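You operate a simulated robot arm through the tools that you are given. There is no shell and no other tool.

Carry out the task below with a simulated robot arm. There is one attempt and no reset: what you move stays moved.

TASK
Clamp the banded bar along the small board on the pulled-out leaf.
Fine: pull the leaf out, the bar goes on the table's side of the board, use the clamp from the table and turn its knob firm.

The check looks at the end state, three seconds after you hand in, the way a careful person would. Anything else that was tipped, shoved, dropped, spilled or broken makes it a failure.

THE ROBOT
A 6-joint arm with a two-finger gripper, fixed in place. Base frame: the origin is on the floor under the middle of its stand, x ahead of it, y to its left, z up. Lengths are in cm, angles in degrees, forces in N, time in s.
It reaches about 129.8 cm from its shoulder. Its first joint turns from -149.0 to 149.0 degrees. Payload 1.57 kg.
The TCP is the grasp point between the finger pads, 2.1 cm short of the fingertips. In the tool frame z runs along the fingers and y along their closing line. The gripper opens to 7 cm; its body begins 5 cm behind the TCP.
Orientation is that of the tool frame in the base frame, as [roll, pitch, yaw] about the fixed x, y, z axes, in that order (R = Rz(yaw) Ry(pitch) Rx(roll)). With the fingers straight down and closing along the base's y, the tool's x points along the base's -x, its y along +y and its z along -z.

THE INTERFACE
- The arm moves only by the tool servo_tool. Its argument "series" is text: rows parted by semicolons, each of 7 numbers parted by spaces: the shift along the tool's x, y, z in m, then the turn, a rotation vector about the tool's x, y, z in rad, then the closure, from 0 (fully open) to 1 (shut). In form: dx dy dz wx wy wz jaw; .... A call has 1 to 20 rows; each row is the pose to reach, as a shift and turn from the pose commanded when the call began, along the tool's axes at that moment. Rows are played at 5 a second. More than 5 cm and 8.6 degrees between two rows, or a gripper value outside its range, and nothing of the call is played. A pose out of reach is approached as far as the arm can. The call stops where the force on the tool passes 40 N (or 10 N more than at its start, if that is more) or the arm is blocked; 0.2 s more then pass. The fingers move at their own pace (about 10.37 cm/s each) and stop on an object; they squeeze with about 21 N. The grip force told is the motor's: it shows also when the fingers shut on nothing. Time passes only in rows, and 0.2 s behind the last, so rows that repeat a pose let the fingers close. It gives the time, the measured TCP pose, the force on the tool (base axes), the opening and the grip force at its end, in the units of the frame above (readings bear some noise), with the torque about the TCP (base axes, N m) and any sound that the robot's microphone picked up, and new pictures: "show" is both (left out), scene, wrist or none.
- Cameras (640 x 400 px; columns grow to the right, rows downward): "scene" is fixed at [21.99, 64.99, 152.2]; the picture's right is [-0.72, -0.69, 0.00], its down [-0.37, 0.39, -0.84] and it looks along [0.58, -0.61, -0.54] (base axes); focal length 318 px, centre (320, 200). "wrist" rides on the gripper at [7.9, 0.4, -8.1] in the tool frame; the picture's right is [-0.05, 1.00, 0.00], its down [-0.67, -0.04, -0.74] and it looks along [-0.74, -0.04, 0.67] (tool axes); focal length 256 px, centre (320, 200). There is no depth. A picture from a camera that has moved, and an enlarged one, comes with that camera's place and axes in the base frame and with its lens.
- lift_body(by): slides the trunk up (or, below 0, down) by that many cm; the arm rides with it, the base frame stays. It gives what a move gives, with no picture.
- close_up(camera, box): a new picture of the part [left, top, right, bottom] of that camera's present view, enlarged. The clock stands still meanwhile.
- close_job(): hands the job in; it is judged then, once.

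Nothing tells you positions but the pictures and the camera data. Unless the task says otherwise, let go and move clear before handing in.

The tools are called after "Emit:" by a JSON object that holds its "fn" and its "kwargs". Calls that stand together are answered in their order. servo_tool: Moves the arm, as the interface text tells. Its arguments: {"type":"object","properties":{"series":{"type":"string"},"show":{"type":"string","enum":["both","scene","wrist","none"]}},"required":["series"]} The other tools are called the same way: lift_body (by) moves the trunk up or down; close_up (camera, box) takes an enlarged picture of a part of a camera's view; close_job () hands the job in.

At the start:

```text
clock: 0.0
ee_pos: [65.92, 0.8, 114.09]
ee_rot: [-180.0, 0.0, 180.0]
contact_force: [0.5, 0.4, 0.8]
ft_torque: [0.01, 0.0, -0.01]
opening: 7.0
gripper_force: 0.0
trunk travel left (down, up): [-82.2, 14.8]
```

scene: 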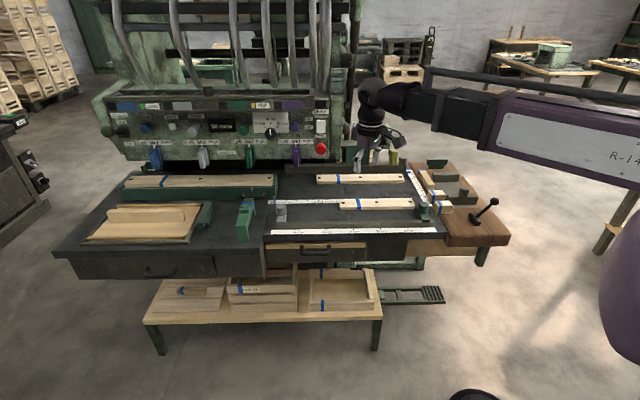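
wrist: 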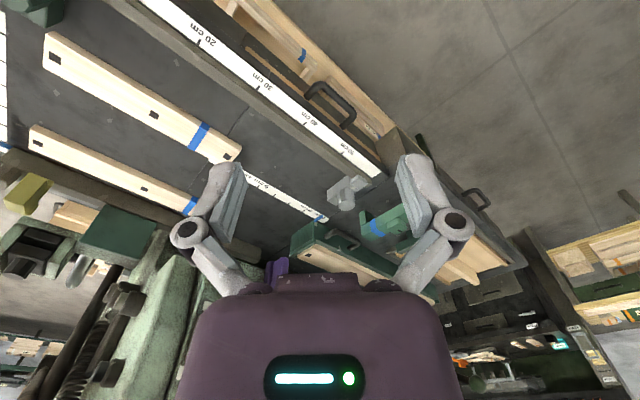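

I see a workbench with drawers, banded bars, rulers and a small grey clamp on the table. I'll enlarge the pictures before moving anything.

Emit:
{"fn": "close_up", "kwargs": {"camera": "scene", "box": [240, 150, 460, 290]}}

Emit:
{"fn": "close_up", "kwargs": {"camera": "scene", "box": [50, 150, 270, 290]}}

Emit:
{"fn": "close_up", "kwargs": {"camera": "scene", "box": [400, 140, 520, 270]}}

Emit:
{"fn": "close_up", "kwargs": {"camera": "wrist", "box": [160, 0, 560, 250]}}

Emit:
{"fn": "close_up", "kwargs": {"camera": "scene", "box": [130, 250, 400, 350]}}

```text
2.86 times, centred on (350, 220) of scene
camera zoom: at [21.99, 64.99, 152.2], right [-0.72, -0.69, 0.0], down [-0.37, 0.39, -0.84], along [0.58, -0.61, -0.54], focal length 909 px, centre (234, 143)
```

zoom: 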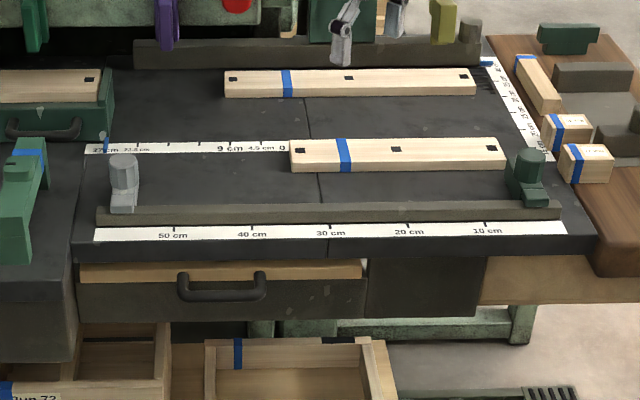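

```text
2.86 times, centred on (160, 220) of scene
camera zoom: at [21.99, 64.99, 152.2], right [-0.72, -0.69, 0.0], down [-0.37, 0.39, -0.84], along [0.58, -0.61, -0.54], focal length 909 px, centre (777, 143)
```

zoom: 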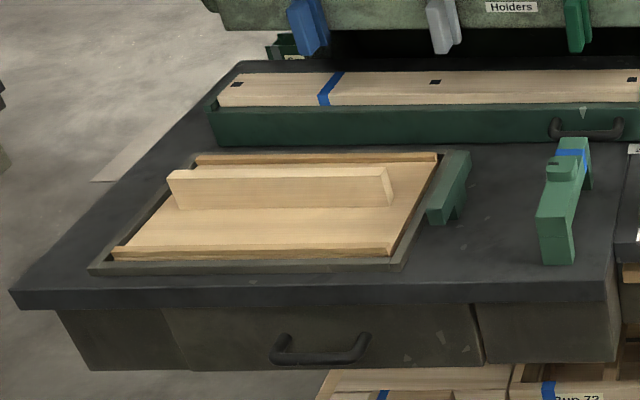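

```text
3.08 times, centred on (460, 205) of scene
camera zoom: at [21.99, 64.99, 152.2], right [-0.72, -0.69, 0.0], down [-0.37, 0.39, -0.84], along [0.58, -0.61, -0.54], focal length 979 px, centre (-111, 185)
```

zoom: 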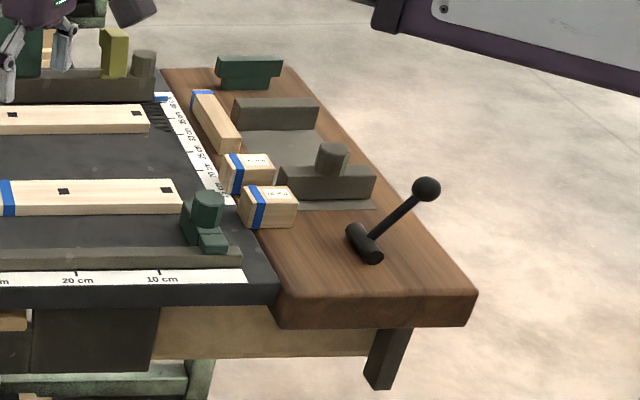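

```text
1.60 times, centred on (360, 125) of wrist
camera zoom: at [57.95, 1.02, 122.1], right [0.05, 1.0, 0.0], down [0.67, -0.04, 0.74], along [0.74, -0.04, -0.67], focal length 410 px, centre (256, 320)
```

zoom: 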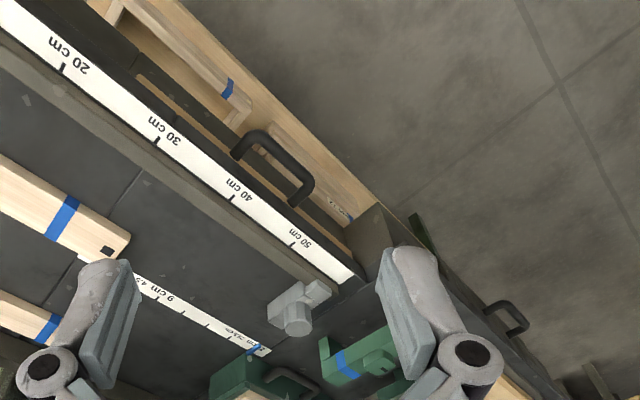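

```text
2.37 times, centred on (265, 300) of scene
camera zoom: at [21.99, 64.99, 152.2], right [-0.72, -0.69, 0.0], down [-0.37, 0.39, -0.84], along [0.58, -0.61, -0.54], focal length 754 px, centre (450, -37)
```

zoom: 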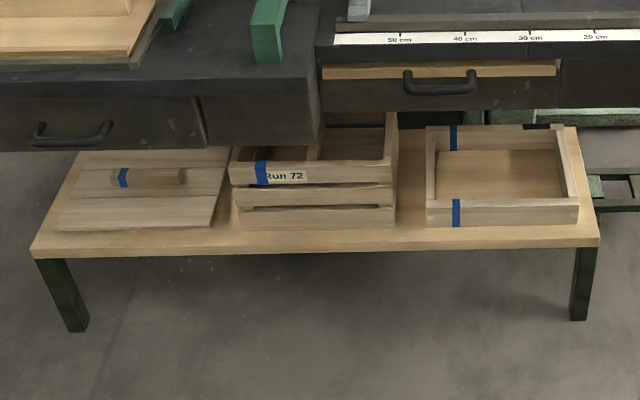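

The table's front edge runs diagonally in the base frame, with its top near z≈81, and the leaf with the handle is under the front ruler. I'll look at details more closely.

Emit:
{"fn": "close_up", "kwargs": {"camera": "scene", "box": [260, 225, 400, 290]}}

Emit:
{"fn": "close_up", "kwargs": {"camera": "scene", "box": [225, 185, 305, 245]}}

Emit:
{"fn": "close_up", "kwargs": {"camera": "scene", "box": [310, 160, 440, 225]}}

Emit:
{"fn": "close_up", "kwargs": {"camera": "scene", "box": [320, 70, 420, 180]}}

Emit:
{"fn": "close_up", "kwargs": {"camera": "wrist", "box": [280, 130, 480, 255]}}

Emit:
{"fn": "close_up", "kwargs": {"camera": "wrist", "box": [0, 0, 260, 240]}}

Emit:
{"fn": "close_up", "kwargs": {"camera": "scene", "box": [100, 80, 360, 180]}}

```text
4.57 times, centred on (330, 258) of scene
camera zoom: at [21.99, 64.99, 152.2], right [-0.72, -0.69, 0.0], down [-0.37, 0.39, -0.84], along [0.58, -0.61, -0.54], focal length 1455 px, centre (274, -63)
```

zoom: 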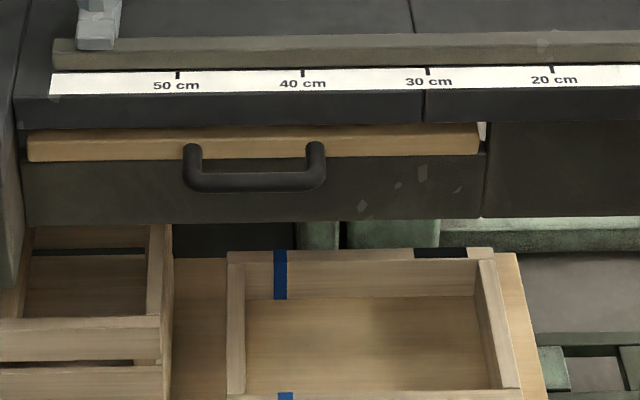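

```text
6.67 times, centred on (265, 215) of scene
camera zoom: at [21.99, 64.99, 152.2], right [-0.72, -0.69, 0.0], down [-0.37, 0.39, -0.84], along [0.58, -0.61, -0.54], focal length 2122 px, centre (687, 100)
```

zoom: 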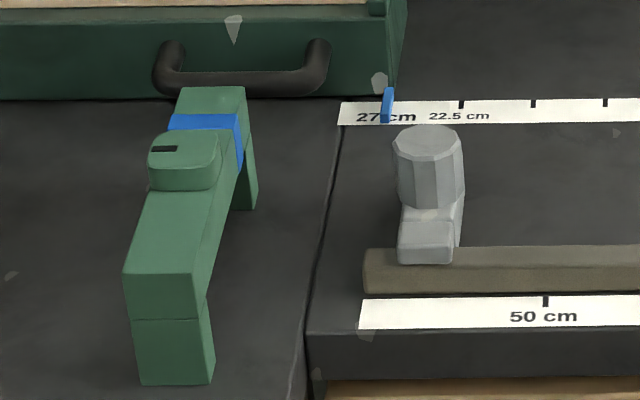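

```text
4.92 times, centred on (375, 192) of scene
camera zoom: at [21.99, 64.99, 152.2], right [-0.72, -0.69, 0.0], down [-0.37, 0.39, -0.84], along [0.58, -0.61, -0.54], focal length 1567 px, centre (49, 237)
```

zoom: 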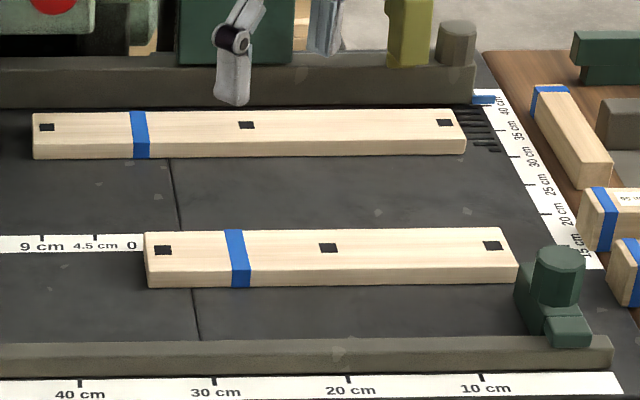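

```text
3.64 times, centred on (370, 125) of scene
camera zoom: at [21.99, 64.99, 152.2], right [-0.72, -0.69, 0.0], down [-0.37, 0.39, -0.84], along [0.58, -0.61, -0.54], focal length 1157 px, centre (138, 473)
```

zoom: 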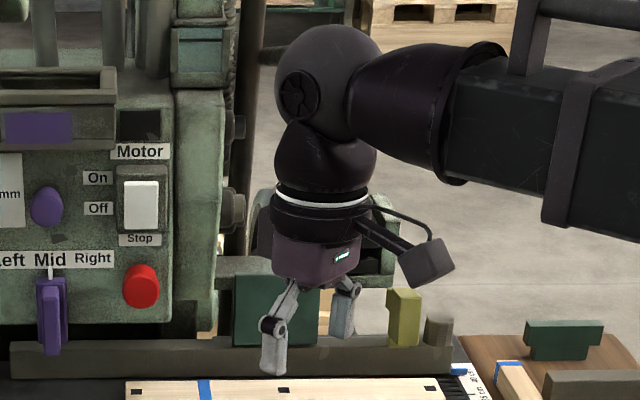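

```text
3.20 times, centred on (380, 192) of wrist
camera zoom: at [57.95, 1.02, 122.1], right [0.05, 1.0, 0.0], down [0.67, -0.04, 0.74], along [0.74, -0.04, -0.67], focal length 819 px, centre (128, 224)
```

zoom: 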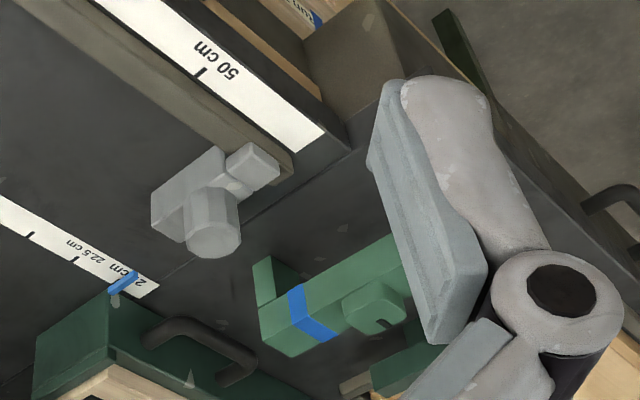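

```text
1.67 times, centred on (130, 120) of wrist
camera zoom: at [57.95, 1.02, 122.1], right [0.05, 1.0, 0.0], down [0.67, -0.04, 0.74], along [0.74, -0.04, -0.67], focal length 427 px, centre (637, 333)
```

zoom: 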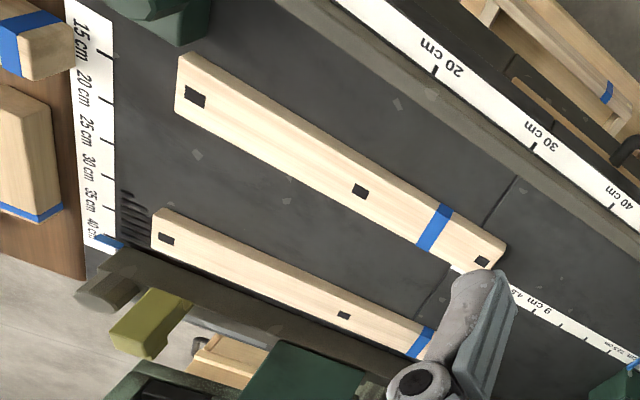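

```text
2.46 times, centred on (230, 130) of scene
camera zoom: at [21.99, 64.99, 152.2], right [-0.72, -0.69, 0.0], down [-0.37, 0.39, -0.84], along [0.58, -0.61, -0.54], focal length 783 px, centre (542, 372)
```

zoom: 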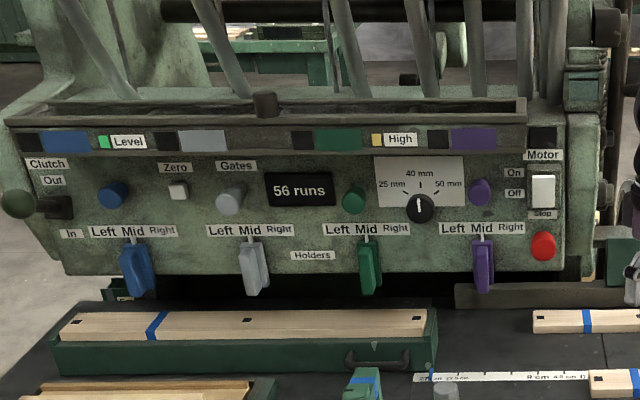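

The green bridge-like piece with a blue band and a black-marked knob looks like the clamp, and the leaf handle is roughly at (83, 3.5, 71). I'll rotate the wrist in place so its camera faces the table.

Emit:
{"fn": "servo_tool", "kwargs": {"series": "0 0 0 0 0 0.13 0; 0 0 0 0 0 0.26 0; 0 0 0 0 0 0.39 0; 0 0 0 0 0 0.52 0; 0 0 0 0 0 0.65 0; 0 0 0 0 0 0.78 0; 0 0 0 0 0 0.806 0; 0 0 0 0 0 0.806 0"}}

```text
clock: 1.8
ee_pos: [65.9, 0.7, 114.13]
ee_rot: [-180.0, 0.1, 133.8]
contact_force: [-0.7, 0.3, -0.5]
ft_torque: [0.0, -0.01, -0.02]
opening: 6.98
gripper_force: 0.0
trunk travel left (down, up): [-82.2, 14.8]
camera wrist: at [60.71, 6.61, 122.1], right [0.76, 0.65, 0.0], down [0.43, -0.51, 0.74], along [0.49, -0.56, -0.67], focal length 256 px, centre (320, 200)
```

scene: 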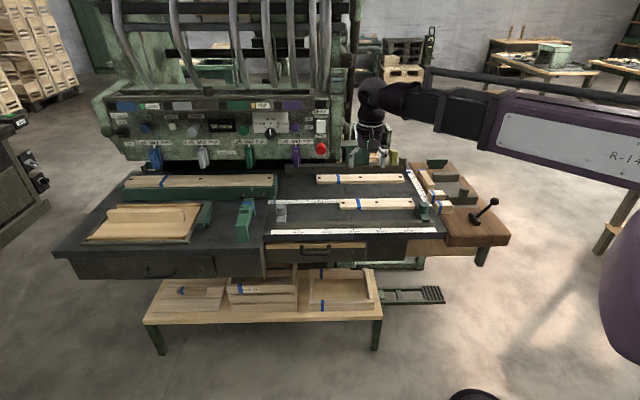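
wrist: 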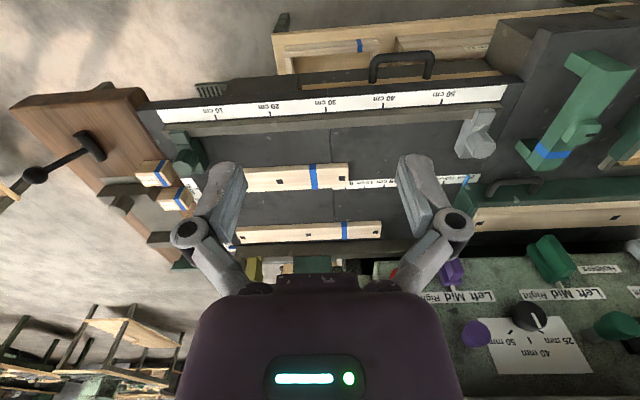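

The wrist view now shows the whole right table upside down, with the leaf's handle at the top. I'll enlarge it for measurements.

Emit:
{"fn": "close_up", "kwargs": {"camera": "wrist", "box": [270, 0, 540, 130]}}

Emit:
{"fn": "close_up", "kwargs": {"camera": "wrist", "box": [440, 40, 640, 220]}}

Emit:
{"fn": "close_up", "kwargs": {"camera": "wrist", "box": [120, 80, 400, 260]}}

```text
2.37 times, centred on (405, 65) of wrist
camera zoom: at [60.71, 6.61, 122.1], right [0.76, 0.65, 0.0], down [0.43, -0.51, 0.74], along [0.49, -0.56, -0.67], focal length 607 px, centre (118, 520)
```

zoom: 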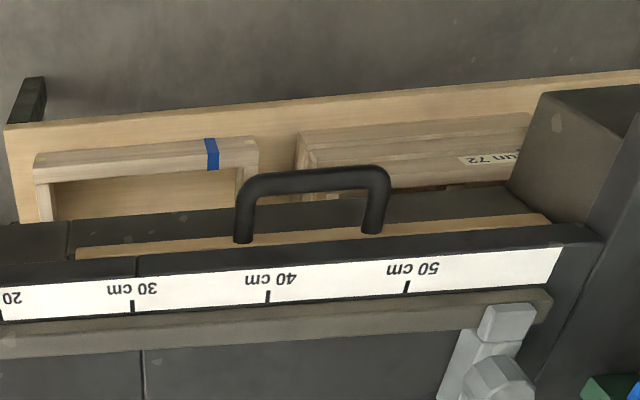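

```text
2.22 times, centred on (540, 130) of wrist
camera zoom: at [60.71, 6.61, 122.1], right [0.76, 0.65, 0.0], down [0.43, -0.51, 0.74], along [0.49, -0.56, -0.67], focal length 569 px, centre (-169, 356)
```

zoom: 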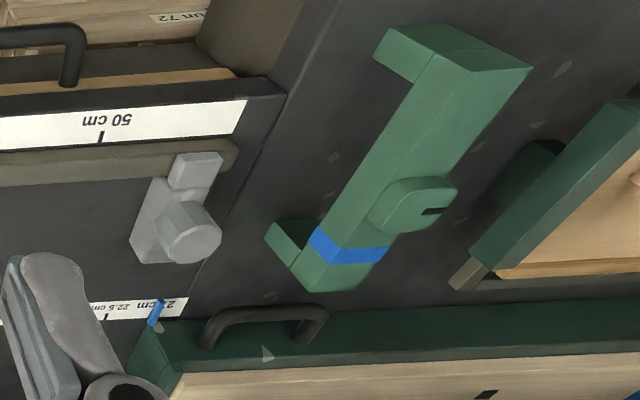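

```text
2.22 times, centred on (260, 170) of wrist
camera zoom: at [60.71, 6.61, 122.1], right [0.76, 0.65, 0.0], down [0.43, -0.51, 0.74], along [0.49, -0.56, -0.67], focal length 569 px, centre (453, 267)
```

zoom: 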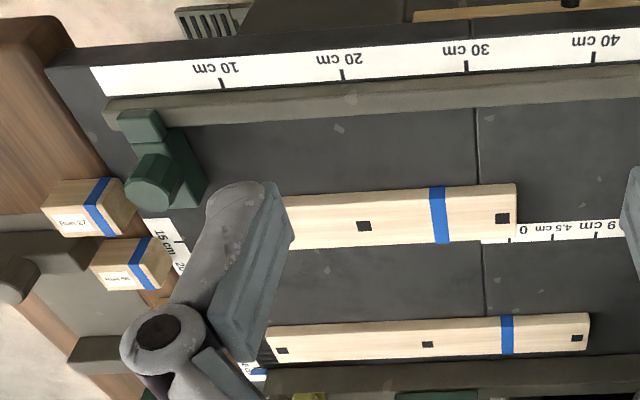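

The leaf is a wooden plate under the table edge, with its handle bar at about (82.3, 3.9, 74.5) running along t=[0.72, 0.69]. The pull direction is n=[-0.69, 0.72]. I'll bring the gripper in front of the handle and turn it towards a horizontal approach.

Emit:
{"fn": "servo_tool", "kwargs": {"series": "0.006 0.012 0.0075 0 0 -0.131 0; 0.012 0.024 0.015 0 0 -0.262 0; 0.018 0.036 0.0225 0 0 -0.393 0; 0.024 0.048 0.03 0 0 -0.524 0; 0.03 0.06 0.0375 0 0 -0.655 0; 0.036 0.072 0.045 0 0 -0.786 0; 0.042 0.084 0.0525 0 0 -0.917 0; 0.048 0.096 0.06 0 0 -1.048 0; 0.054 0.108 0.0675 0 0 -1.179 0; 0.06 0.12 0.075 0 0 -1.31 0; 0.066 0.132 0.0825 0 0 -1.441 0; 0.07 0.14 0.09 0 0 -1.571 0; 0.07 0.14 0.09 0 0 -1.571 0"}}

```text
clock: 4.6
ee_pos: [71.23, 15.63, 114.22]
ee_rot: [180.0, 0.1, -136.1]
contact_force: [0.6, 0.0, -0.1]
ft_torque: [-0.02, 0.02, -0.02]
opening: 7.01
gripper_force: 0.0
out of reach, approached as far as the arm can: row 1, 2, 3, 4, 5, 6, 7, 8, 9, 10, 11, 12, 13
trunk travel left (down, up): [-82.2, 14.8]
camera wrist: at [65.24, 10.32, 122.1], right [-0.65, 0.76, 0.0], down [0.5, 0.44, 0.74], along [0.56, 0.49, -0.67], focal length 256 px, centre (320, 200)
```

scene: 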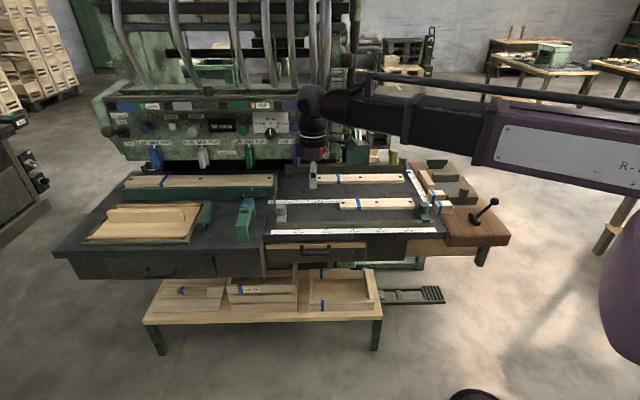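
wrist: 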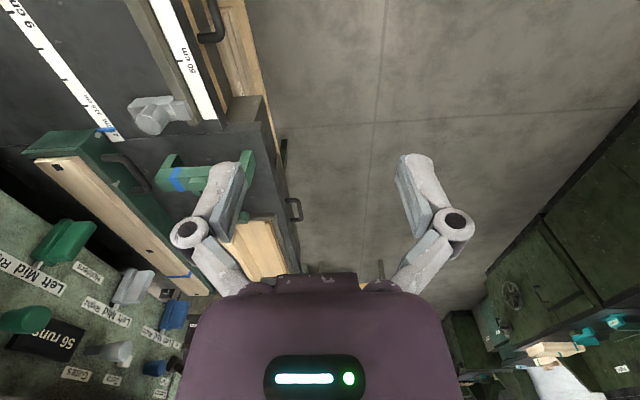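

The arm says it can't go lower by itself here (z stays at 114), so I'll use the trunk for height. I'll lower it by 20 cm first, since nothing is below the gripper in front of the table.

Emit:
{"fn": "lift_body", "kwargs": {"by": -20}}

Emit:
{"fn": "servo_tool", "kwargs": {"series": "0 0 0 0.13 0 0 0; 0 0 0 0.26 0 0 0; 0 0 0 0.39 0 0 0; 0 0 0 0.52 0 0 0; 0 0 0 0.65 0 0 0; 0 0 0 0.78 0 0 0; 0 0 0 0.78 0 0 0"}}

```text
clock: 6.8
ee_pos: [71.34, 15.61, 94.12]
ee_rot: [180.0, 0.0, -136.2]
contact_force: [-0.1, -0.4, -0.4]
ft_torque: [-0.02, -0.01, -0.03]
opening: 7.0
gripper_force: 0.1
trunk travel left (down, up): [-62.2, 34.8]
```

```text
clock: 8.4
ee_pos: [71.27, 15.62, 99.5]
ee_rot: [-135.2, 0.0, -136.3]
contact_force: [-0.1, 1.0, -0.8]
ft_torque: [0.0, -0.03, -0.01]
opening: 6.99
gripper_force: 0.1
out of reach, approached as far as the arm can: row 2, 3, 4, 5, 6, 7
trunk travel left (down, up): [-62.2, 34.8]
camera wrist: at [61.33, 14.4, 104.85], right [-0.45, 0.55, -0.7], down [0.13, 0.82, 0.55], along [0.88, 0.16, -0.45], focal length 256 px, centre (320, 200)
```

scene: 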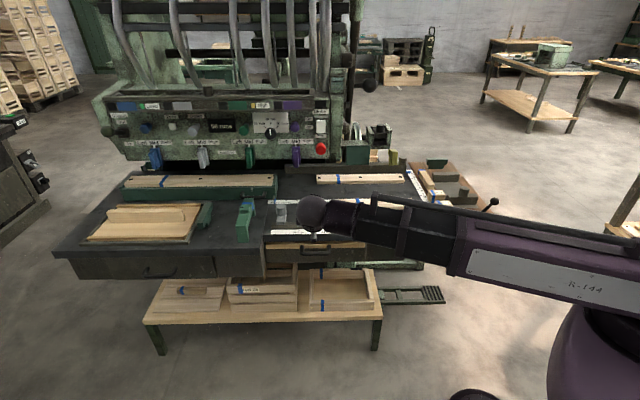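
wrist: 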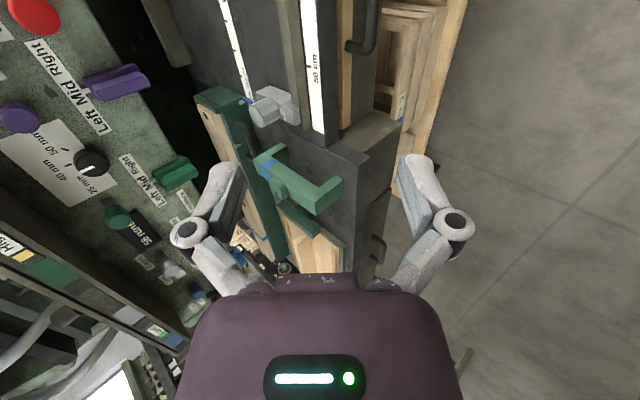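

The tilt works and the wrist height is set by the trunk. I'll tilt another 25 degrees so the fingers come nearly horizontally at the handle bar.

Emit:
{"fn": "servo_tool", "kwargs": {"series": "0 0 0 0.11 0 0 0.2; 0 0 0 0.22 0 0 0.4; 0 0 0 0.33 0 0 0.5; 0 0 0 0.44 0 0 0.5; 0 0 0 0.44 0 0 0.5"}}

```text
clock: 9.6
ee_pos: [71.39, 15.4, 106.33]
ee_rot: [-110.1, 0.0, -136.2]
contact_force: [-0.2, 0.3, -0.7]
ft_torque: [0.02, 0.01, -0.01]
opening: 3.5
gripper_force: 0.0
out of reach, approached as far as the arm can: row 1, 2, 3, 4, 5
trunk travel left (down, up): [-62.2, 34.8]
camera wrist: at [60.15, 15.44, 108.6], right [-0.2, 0.28, -0.94], down [0.0, 0.96, 0.29], along [0.98, 0.05, -0.19], focal length 256 px, centre (320, 200)
```

scene: 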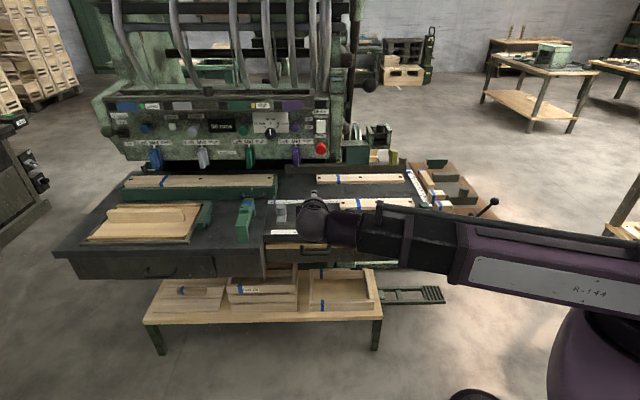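
wrist: 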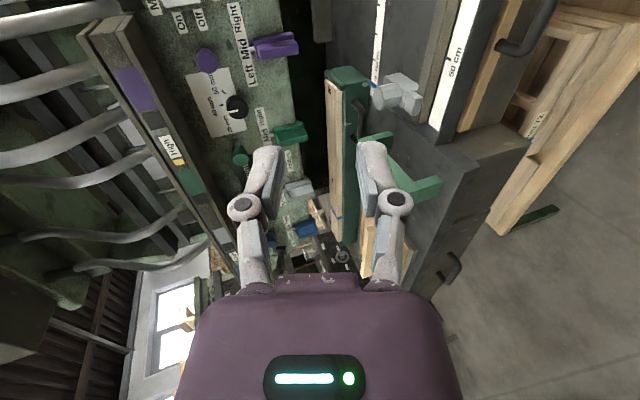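

I'll lower the trunk 30 cm so the fingers are level with the handle, in front of the table edge.

Emit:
{"fn": "lift_body", "kwargs": {"by": -30}}

Emit:
{"fn": "servo_tool", "kwargs": {"series": "0 0 0 0 0 0 0.5"}}

Emit:
{"fn": "close_up", "kwargs": {"camera": "wrist", "box": [240, 0, 640, 250]}}

```text
clock: 12.6
ee_pos: [71.32, 15.44, 76.26]
ee_rot: [-110.0, 0.0, -136.2]
contact_force: [0.0, 0.9, 0.4]
ft_torque: [-0.01, -0.01, 0.0]
opening: 3.49
gripper_force: 0.0
trunk travel left (down, up): [-32.2, 64.8]
```

```text
clock: 13.0
ee_pos: [71.24, 15.46, 76.21]
ee_rot: [-110.1, 0.0, -136.2]
contact_force: [0.1, -0.2, -0.2]
ft_torque: [0.04, -0.01, 0.0]
opening: 3.49
gripper_force: 0.0
trunk travel left (down, up): [-32.2, 64.8]
camera wrist: at [60.16, 15.43, 78.59], right [-0.2, 0.28, -0.94], down [0.0, 0.96, 0.29], along [0.98, 0.05, -0.19], focal length 256 px, centre (320, 200)
```

scene: 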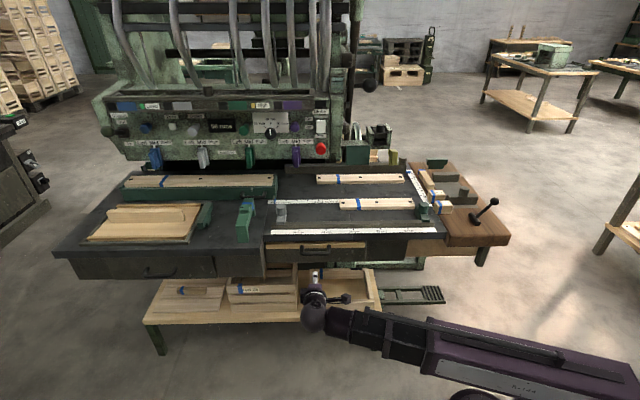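
wrist: 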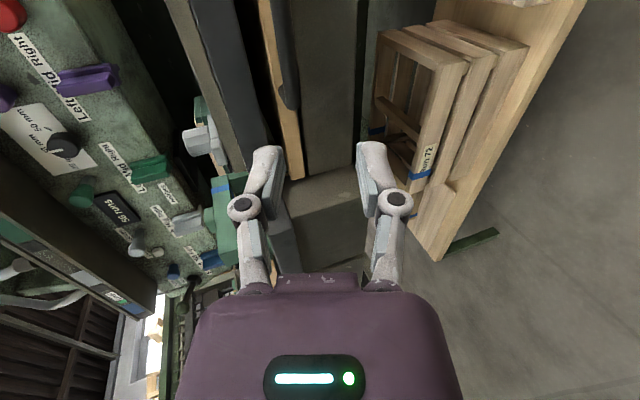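

```text
1.60 times, centred on (440, 125) of wrist
camera zoom: at [60.16, 15.43, 78.59], right [-0.2, 0.28, -0.94], down [0.0, 0.96, 0.29], along [0.98, 0.05, -0.19], focal length 410 px, centre (128, 320)
```

zoom: 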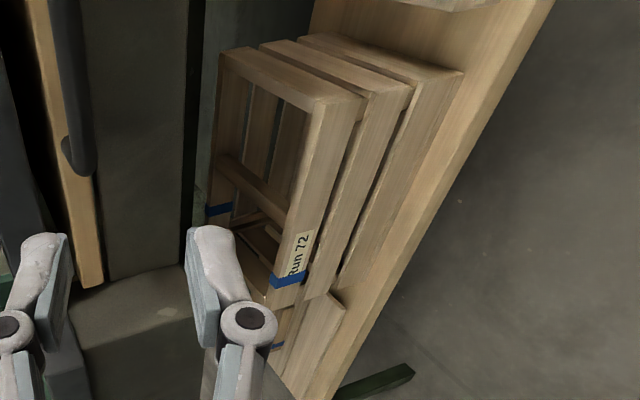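

The handle bar is visible to the left of the lower finger, at z≈74. I'll lower the trunk 3 cm more, line up along the finger axis, and approach to about 4 cm short of the bar.

Emit:
{"fn": "lift_body", "kwargs": {"by": -3}}

Emit:
{"fn": "servo_tool", "kwargs": {"series": "0 -0.0157 0.0108 0 0 0 0.45; 0 -0.0313 0.0217 0 0 0 0.45; 0 -0.047 0.0325 0 0 0 0.45; 0 -0.0626 0.0433 0 0 0 0.45; 0 -0.0626 0.063 0 0 0 0.45; 0 -0.0626 0.083 0 0 0 0.45; 0 -0.0626 0.103 0 0 0 0.45; 0 -0.0626 0.103 0 0 0 0.45"}}

Emit:
{"fn": "close_up", "kwargs": {"camera": "wrist", "box": [200, 0, 460, 200]}}

Emit:
{"fn": "close_up", "kwargs": {"camera": "scene", "box": [260, 220, 400, 320]}}

```text
clock: 13.7
ee_pos: [71.22, 15.43, 73.17]
ee_rot: [-110.1, -0.1, -136.2]
contact_force: [0.5, 0.3, -0.4]
ft_torque: [0.01, 0.0, -0.02]
opening: 3.48
gripper_force: 0.1
trunk travel left (down, up): [-29.2, 67.8]
```

```text
clock: 15.5
ee_pos: [79.5, 6.92, 73.31]
ee_rot: [-110.0, 0.0, -136.1]
contact_force: [-0.1, 1.3, 0.7]
ft_torque: [0.0, 0.01, 0.01]
opening: 3.86
gripper_force: 0.0
out of reach, approached as far as the arm can: row 1, 2, 3, 4, 5, 6, 7, 8
trunk travel left (down, up): [-29.2, 67.8]
camera wrist: at [68.39, 6.93, 75.59], right [-0.2, 0.28, -0.94], down [0.0, 0.96, 0.29], along [0.98, 0.05, -0.19], focal length 256 px, centre (320, 200)
```

scene: 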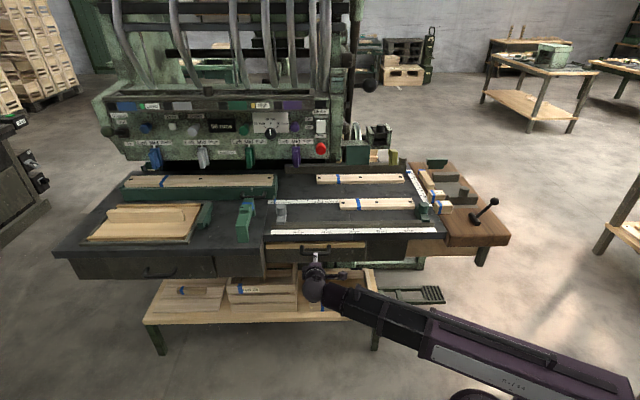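
wrist: 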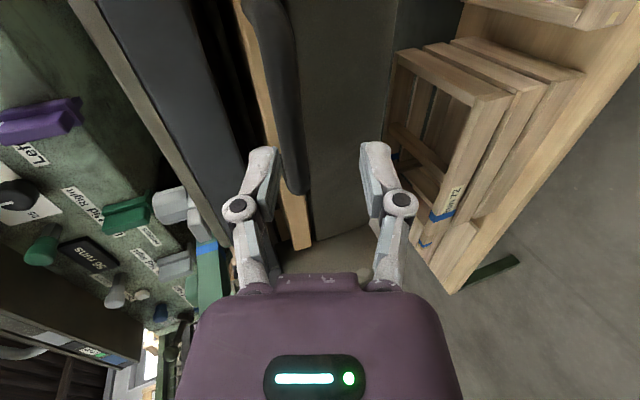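

```text
2.00 times, centred on (330, 100) of wrist
camera zoom: at [68.39, 6.93, 75.59], right [-0.2, 0.28, -0.94], down [0.0, 0.96, 0.29], along [0.98, 0.05, -0.19], focal length 512 px, centre (300, 400)
```

zoom: 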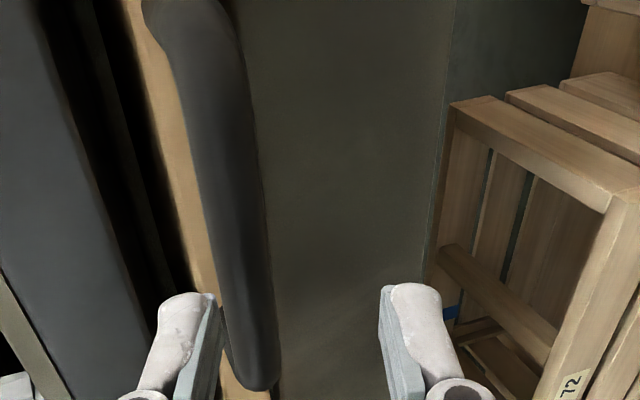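

```text
4.00 times, centred on (330, 270) of scene
camera zoom: at [21.99, 64.99, 152.2], right [-0.72, -0.69, 0.0], down [-0.37, 0.39, -0.84], along [0.58, -0.61, -0.54], focal length 1273 px, centre (280, -80)
```

zoom: 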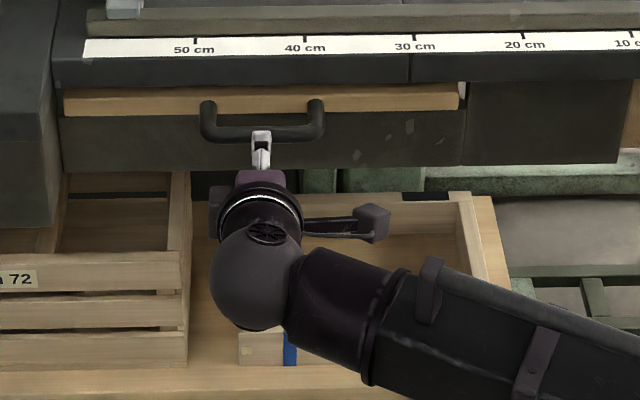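

The wrist height is set only by the trunk; the handle bar measures z≈73.6 at m≈-54 from this close. I'll raise the trunk slightly, advance horizontally over the bar, and close.

Emit:
{"fn": "lift_body", "kwargs": {"by": 0.4}}

Emit:
{"fn": "servo_tool", "kwargs": {"series": "0 0 0 0 0 0 0.28; 0 -0.004 0.0116 0 0 0 0.28; 0 -0.0085 0.0232 0 0 0 0.28; 0 -0.0127 0.0348 0 0 0 0.28; 0 -0.0127 0.0348 0 0 0 0.28"}}

Emit:
{"fn": "close_up", "kwargs": {"camera": "wrist", "box": [200, 0, 460, 200]}}

```text
clock: 16.1
ee_pos: [79.6, 6.95, 73.61]
ee_rot: [-110.1, -0.1, -136.2]
contact_force: [0.0, -0.3, -0.5]
ft_torque: [-0.02, 0.03, -0.03]
opening: 3.84
gripper_force: 0.0
trunk travel left (down, up): [-29.6, 67.4]
```

```text
clock: 17.2
ee_pos: [82.02, 4.37, 73.72]
ee_rot: [-110.1, 0.1, -136.1]
contact_force: [0.1, 1.1, -0.9]
ft_torque: [0.02, -0.04, -0.01]
opening: 5.04
gripper_force: 0.1
trunk travel left (down, up): [-29.6, 67.4]
camera wrist: at [70.99, 4.26, 75.99], right [-0.2, 0.28, -0.94], down [0.0, 0.96, 0.29], along [0.98, 0.05, -0.19], focal length 256 px, centre (320, 200)
```

scene: 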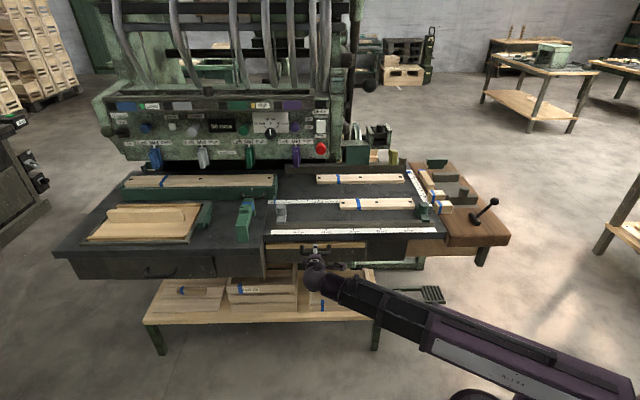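
wrist: 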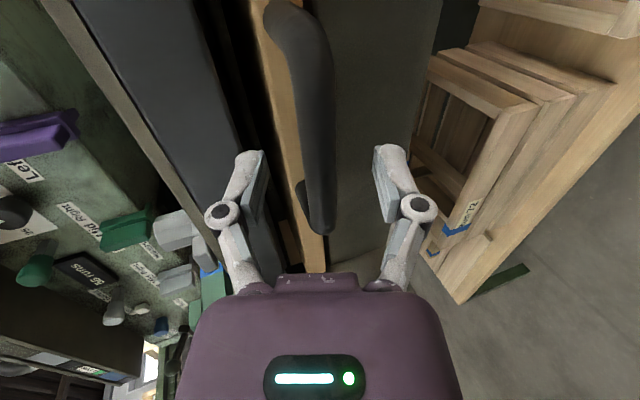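

```text
2.00 times, centred on (330, 100) of wrist
camera zoom: at [70.99, 4.26, 75.99], right [-0.2, 0.28, -0.94], down [0.0, 0.96, 0.29], along [0.98, 0.05, -0.19], focal length 512 px, centre (300, 400)
```

zoom: 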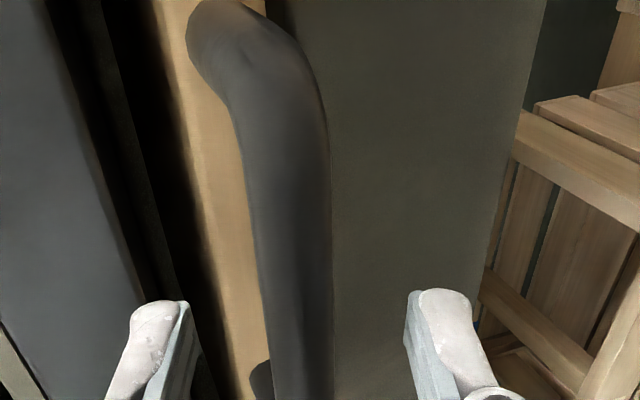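

The bar is between the finger pads. I'll close on it.

Emit:
{"fn": "servo_tool", "kwargs": {"series": "0 0 0 0 0 0 0.6; 0 0 0 0 0 0 0.9; 0 0 0 0 0 0 1; 0 0 0 0 0 0 1", "show": "wrist"}}

```text
clock: 18.2
ee_pos: [82.04, 4.34, 73.77]
ee_rot: [-110.1, 0.0, -136.2]
contact_force: [-1.2, 1.3, 2.9]
ft_torque: [-0.08, 0.04, 0.04]
opening: 1.56
gripper_force: 31.8
trunk travel left (down, up): [-29.6, 67.4]
camera wrist: at [70.97, 4.28, 76.01], right [-0.2, 0.28, -0.94], down [0.0, 0.96, 0.29], along [0.98, 0.05, -0.19], focal length 256 px, centre (320, 200)
```

wrist: 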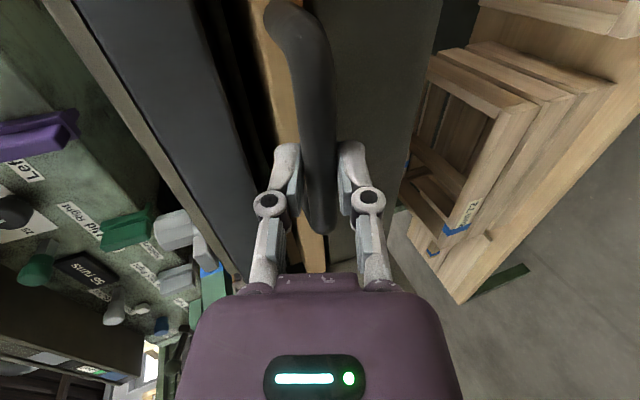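

The handle is held with the fingers 1.56 cm apart. I'll pull it straight out 15 cm and watch.

Emit:
{"fn": "servo_tool", "kwargs": {"series": "0 0.0034 -0.0094 0 0 0 1; 0 0.0068 -0.0188 0 0 0 1; 0 0.0103 -0.0282 0 0 0 1; 0 0.0137 -0.0376 0 0 0 1; 0 0.0171 -0.047 0 0 0 1; 0 0.0205 -0.0564 0 0 0 1; 0 0.0239 -0.0658 0 0 0 1; 0 0.0274 -0.0752 0 0 0 1; 0 0.0308 -0.0846 0 0 0 1; 0 0.0342 -0.094 0 0 0 1; 0 0.0376 -0.1034 0 0 0 1; 0 0.041 -0.1128 0 0 0 1; 0 0.0445 -0.1222 0 0 0 1; 0 0.0479 -0.1316 0 0 0 1; 0 0.0513 -0.141 0 0 0 1; 0 0.0513 -0.141 0 0 0 1"}}

```text
clock: 21.6
ee_pos: [71.57, 14.98, 73.74]
ee_rot: [-110.2, 0.1, -136.4]
contact_force: [-19.5, -17.2, -11.1]
ft_torque: [-0.08, 0.21, -0.11]
opening: 1.57
gripper_force: 32.4
trunk travel left (down, up): [-29.6, 67.4]
camera wrist: at [60.43, 15.03, 76.03], right [-0.2, 0.29, -0.94], down [0.01, 0.96, 0.29], along [0.98, 0.05, -0.19], focal length 256 px, centre (320, 200)
```

scene: 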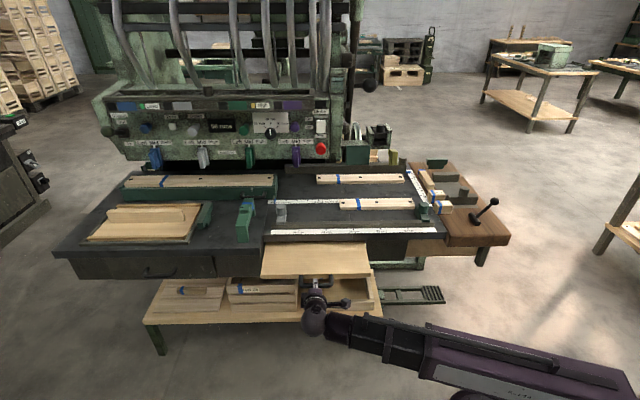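
wrist: 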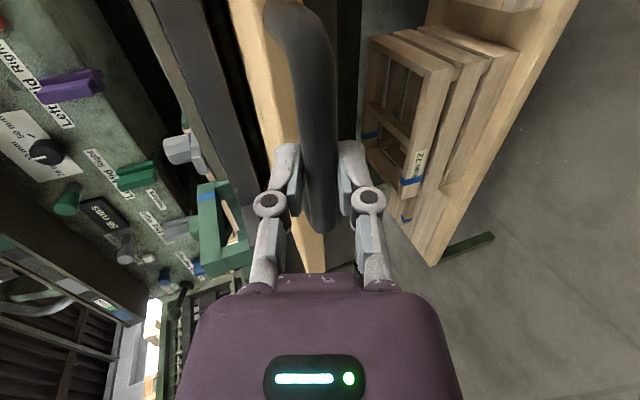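

The leaf has slid out about 15 cm, but there is a sideways load of about 26 N from slight misalignment. I'll open and close the grip to relieve it, then look at the leaf.

Emit:
{"fn": "servo_tool", "kwargs": {"series": "0 0 0 0 0 0 0.6; 0 0 0 0 0 0 0.6; 0 0 0 0 0 0 1; 0 0 0 0 0 0 1; 0 0 0 0 0 0 1"}}

Emit:
{"fn": "close_up", "kwargs": {"camera": "scene", "box": [240, 220, 400, 320]}}

```text
clock: 22.9
ee_pos: [71.83, 15.2, 73.62]
ee_rot: [-110.0, 0.0, -136.1]
contact_force: [6.8, 5.4, 5.7]
ft_torque: [-0.08, -0.05, 0.01]
opening: 1.57
gripper_force: 31.7
trunk travel left (down, up): [-29.6, 67.4]
camera wrist: at [60.62, 15.15, 76.01], right [-0.2, 0.28, -0.94], down [0.0, 0.96, 0.29], along [0.98, 0.05, -0.19], focal length 256 px, centre (320, 200)
```

scene: 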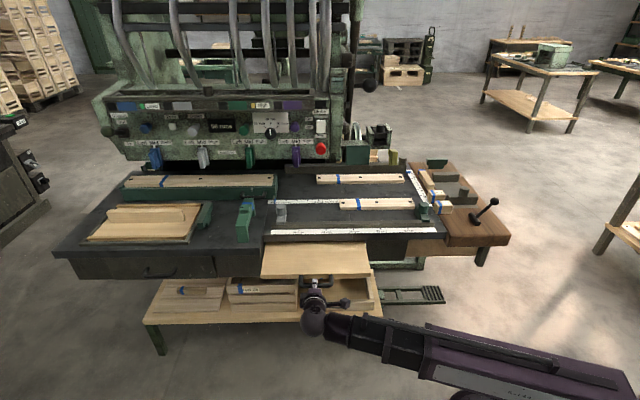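
wrist: 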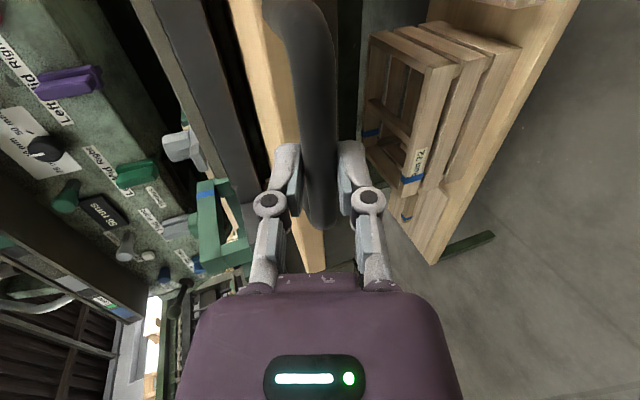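

```text
4.00 times, centred on (320, 270) of scene
camera zoom: at [21.99, 64.99, 152.2], right [-0.72, -0.69, 0.0], down [-0.37, 0.39, -0.84], along [0.58, -0.61, -0.54], focal length 1273 px, centre (320, -80)
```

zoom: 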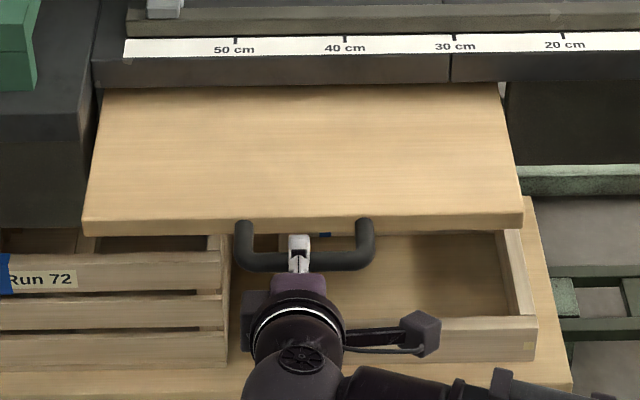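

The leaf is smooth so far with no board visible on the exposed part, so I'll keep pulling to see what follows.

Emit:
{"fn": "servo_tool", "kwargs": {"series": "0 0.0034 -0.0094 0 0 0 1; 0.0002 0.0068 -0.0188 0 0 0 1; 0.0004 0.0103 -0.0282 0 0 0 1; 0.0005 0.0137 -0.0376 0 0 0 1; 0.0007 0.0171 -0.047 0 0 0 1; 0.0008 0.0205 -0.0564 0 0 0 1; 0.001 0.0239 -0.0658 0 0 0 1; 0.0012 0.0274 -0.0752 0 0 0 1; 0.0012 0.0274 -0.0752 0 0 0 1", "show": "scene"}}

Emit:
{"fn": "close_up", "kwargs": {"camera": "scene", "box": [240, 220, 400, 320]}}

```text
clock: 24.9
ee_pos: [65.97, 20.91, 73.71]
ee_rot: [-110.0, 0.0, -136.1]
contact_force: [8.7, 11.1, 10.4]
ft_torque: [0.0, -0.13, 0.3]
opening: 1.52
gripper_force: 31.9
trunk travel left (down, up): [-29.6, 67.4]
```

scene: 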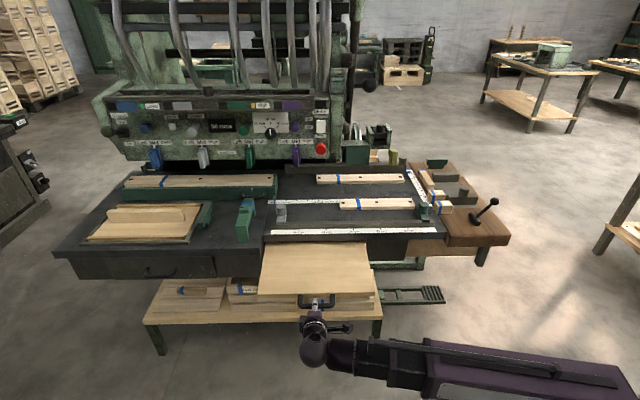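

```text
4.00 times, centred on (320, 270) of scene
camera zoom: at [21.99, 64.99, 152.2], right [-0.72, -0.69, 0.0], down [-0.37, 0.39, -0.84], along [0.58, -0.61, -0.54], focal length 1273 px, centre (320, -80)
```

zoom: 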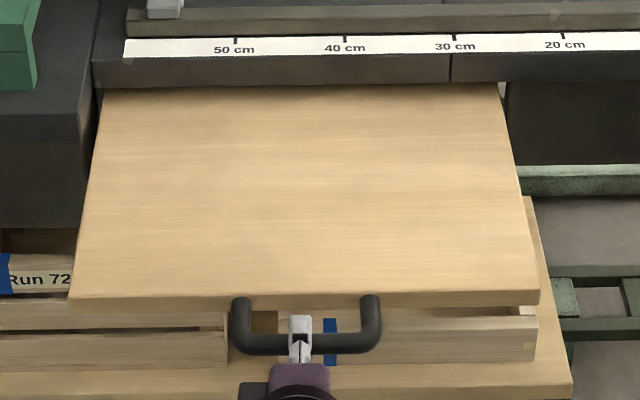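

Still only bare leaf after 23 cm. I'll keep pulling gently in small steps, watching the force for an end stop.

Emit:
{"fn": "servo_tool", "kwargs": {"series": "0 0.0034 -0.0094 0 0 0 1; 0 0.0068 -0.0188 0 0 0 1; 0 0.0103 -0.0282 0 0 0 1; 0 0.0137 -0.0376 0 0 0 1; 0 0.0171 -0.047 0 0 0 1; 0 0.0171 -0.047 0 0 0 1", "show": "none"}}

Emit:
{"fn": "close_up", "kwargs": {"camera": "scene", "box": [240, 220, 400, 320]}}

```text
clock: 25.8
ee_pos: [63.66, 23.07, 73.81]
ee_rot: [-109.6, -0.1, -136.5]
contact_force: [10.3, -9.2, -2.8]
ft_torque: [-0.13, -0.08, 0.12]
opening: 1.56
gripper_force: 31.4
trunk travel left (down, up): [-29.6, 67.4]
stopped in row 4: the force on the tool passed its limit at 56 N (the readings are from after the stop); the commanded pose is now the measured one
```

```text
4.00 times, centred on (320, 270) of scene
camera zoom: at [21.99, 64.99, 152.2], right [-0.72, -0.69, 0.0], down [-0.37, 0.39, -0.84], along [0.58, -0.61, -0.54], focal length 1273 px, centre (320, -80)
```

zoom: 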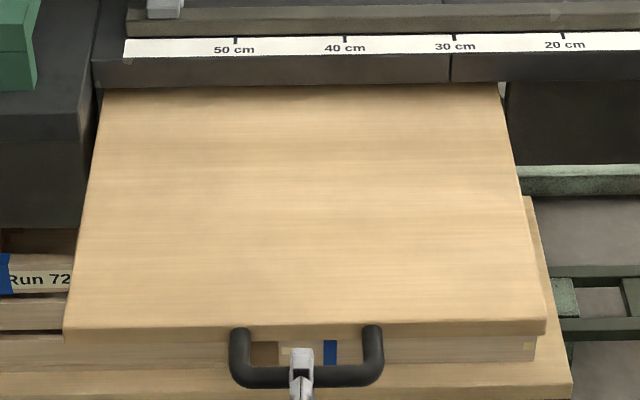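

The leaf is out about 26 cm to its stop, with a bare top, so the small board must be lying elsewhere. I'll let go of the handle, back away, raise the trunk and survey.

Emit:
{"fn": "servo_tool", "kwargs": {"series": "0 0 0 0 0 0 0.5; 0 0 0 0 0 0 0.2; 0 0 0 0 0 0 0; 0 0.0068 -0.0188 0 0 0 0; 0 0.0137 -0.0376 0 0 0 0; 0 0.0205 -0.0564 0 0 0 0; 0 0.0274 -0.0752 0 0 0 0; 0 0.0274 -0.0752 0 0 0 0", "show": "none"}}

Emit:
{"fn": "lift_body", "kwargs": {"by": 45}}

Emit:
{"fn": "servo_tool", "kwargs": {"series": "0 0 0 -0.14 0 0 0; 0 0 0 -0.28 0 0 0; 0 0 0 -0.42 0 0 0; 0 0 0 -0.56 0 0 0; 0 0 0 -0.7 0 0 0; 0 0 0 -0.84 0 0 0; 0 0 0 -0.98 0 0 0; 0 0 0 -1.12 0 0 0; 0 0 0 -1.222 0 0 0; 0 0 0 -1.222 0 0 0"}}

```text
clock: 27.6
ee_pos: [58.04, 28.92, 73.85]
ee_rot: [-109.6, 0.0, -136.5]
contact_force: [-0.5, -0.1, 0.1]
ft_torque: [-0.01, -0.01, -0.02]
opening: 6.99
gripper_force: 0.2
trunk travel left (down, up): [-29.6, 67.4]
```

```text
refused: 45 is not a number from -40 to 40
```

```text
clock: 29.8
ee_pos: [58.18, 28.99, 61.45]
ee_rot: [-179.8, 0.0, -136.4]
contact_force: [0.3, -0.5, 0.6]
ft_torque: [0.01, -0.01, 0.0]
opening: 6.98
gripper_force: 0.1
out of reach, approached as far as the arm can: row 1, 2, 3, 4, 5, 6, 7, 8, 9, 10
trunk travel left (down, up): [-29.6, 67.4]
camera wrist: at [52.12, 23.68, 69.52], right [-0.65, 0.76, 0.0], down [0.51, 0.44, 0.74], along [0.57, 0.48, -0.67], focal length 256 px, centre (320, 200)
```

scene: 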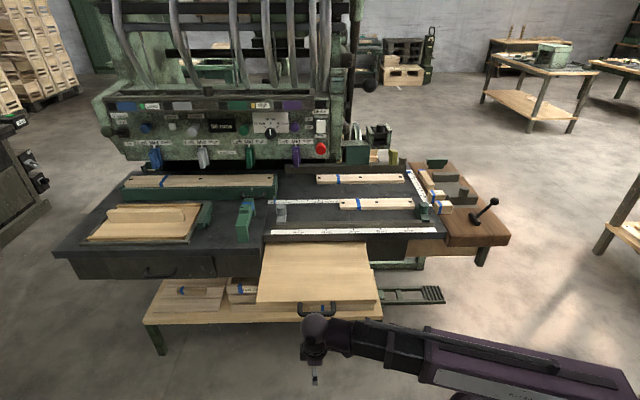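
wrist: 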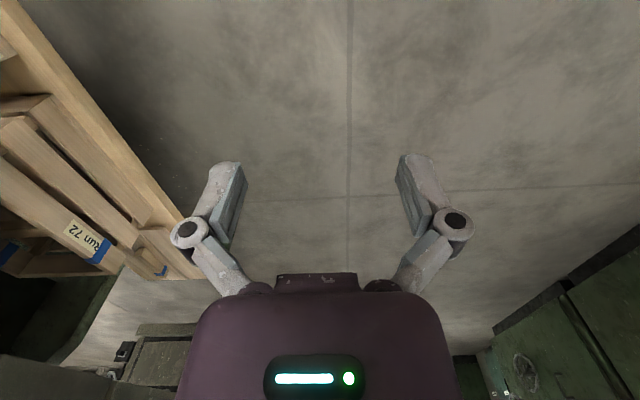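

The gripper is clear in front of the leaf. I'll raise the trunk and turn the camera to face the table.

Emit:
{"fn": "lift_body", "kwargs": {"by": 40}}

Emit:
{"fn": "lift_body", "kwargs": {"by": 12}}

Emit:
{"fn": "servo_tool", "kwargs": {"series": "-0.015 -0.01 0 0 0 0.14 0; -0.03 -0.02 0 0 0 0.28 0; -0.045 -0.03 0 0 0 0.42 0; -0.06 -0.04 0 0 0 0.56 0; -0.075 -0.05 0 0 0 0.7 0; -0.09 -0.06 0 0 0 0.84 0; -0.105 -0.07 0 0 0 0.98 0; -0.12 -0.08 0 0 0 1.12 0; -0.135 -0.09 0 0 0 1.26 0; -0.15 -0.1 0 0 0 1.4 0; -0.165 -0.11 0 0 0 1.54 0; -0.18 -0.12 0 0 0 1.571 0; -0.18 -0.12 0 0 0 1.571 0"}}

```text
clock: 33.6
ee_pos: [58.08, 28.82, 101.45]
ee_rot: [-179.8, 0.0, -136.3]
contact_force: [0.0, -0.5, -0.2]
ft_torque: [0.0, 0.01, 0.01]
opening: 7.0
gripper_force: 0.0
trunk travel left (down, up): [-69.6, 27.4]
```

```text
clock: 35.1
ee_pos: [58.11, 28.86, 113.49]
ee_rot: [-179.7, -0.2, -136.5]
contact_force: [0.7, -0.4, -0.3]
ft_torque: [-0.03, 0.01, 0.01]
opening: 7.01
gripper_force: 0.0
trunk travel left (down, up): [-81.6, 15.4]
```

```text
clock: 38.0
ee_pos: [79.39, 32.55, 113.5]
ee_rot: [-179.8, 0.2, 133.5]
contact_force: [-0.3, 0.0, 0.5]
ft_torque: [0.0, 0.01, 0.01]
opening: 6.99
gripper_force: 0.0
trunk travel left (down, up): [-81.6, 15.4]
camera wrist: at [74.26, 38.6, 121.47], right [0.76, 0.65, 0.0], down [0.43, -0.5, 0.75], along [0.48, -0.57, -0.66], focal length 256 px, centre (320, 200)
```

scene: 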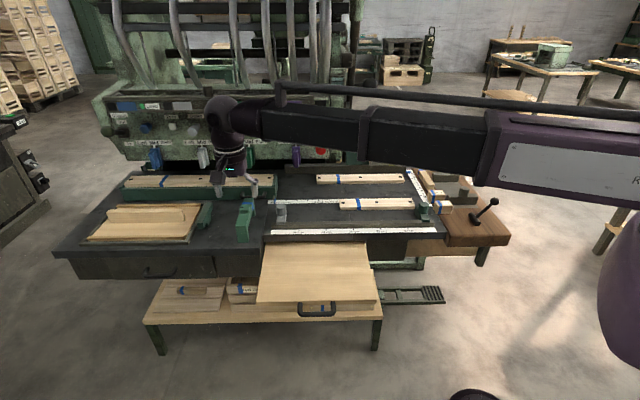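
wrist: 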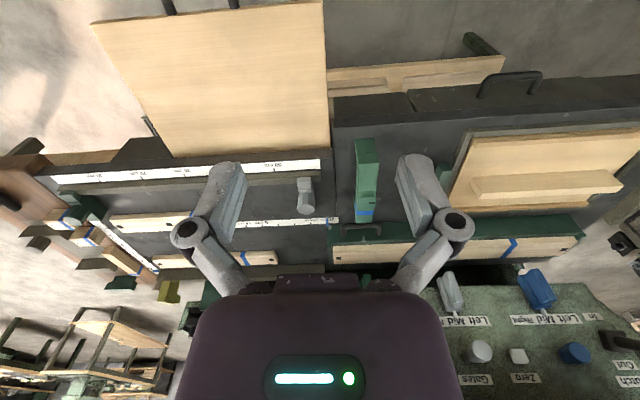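

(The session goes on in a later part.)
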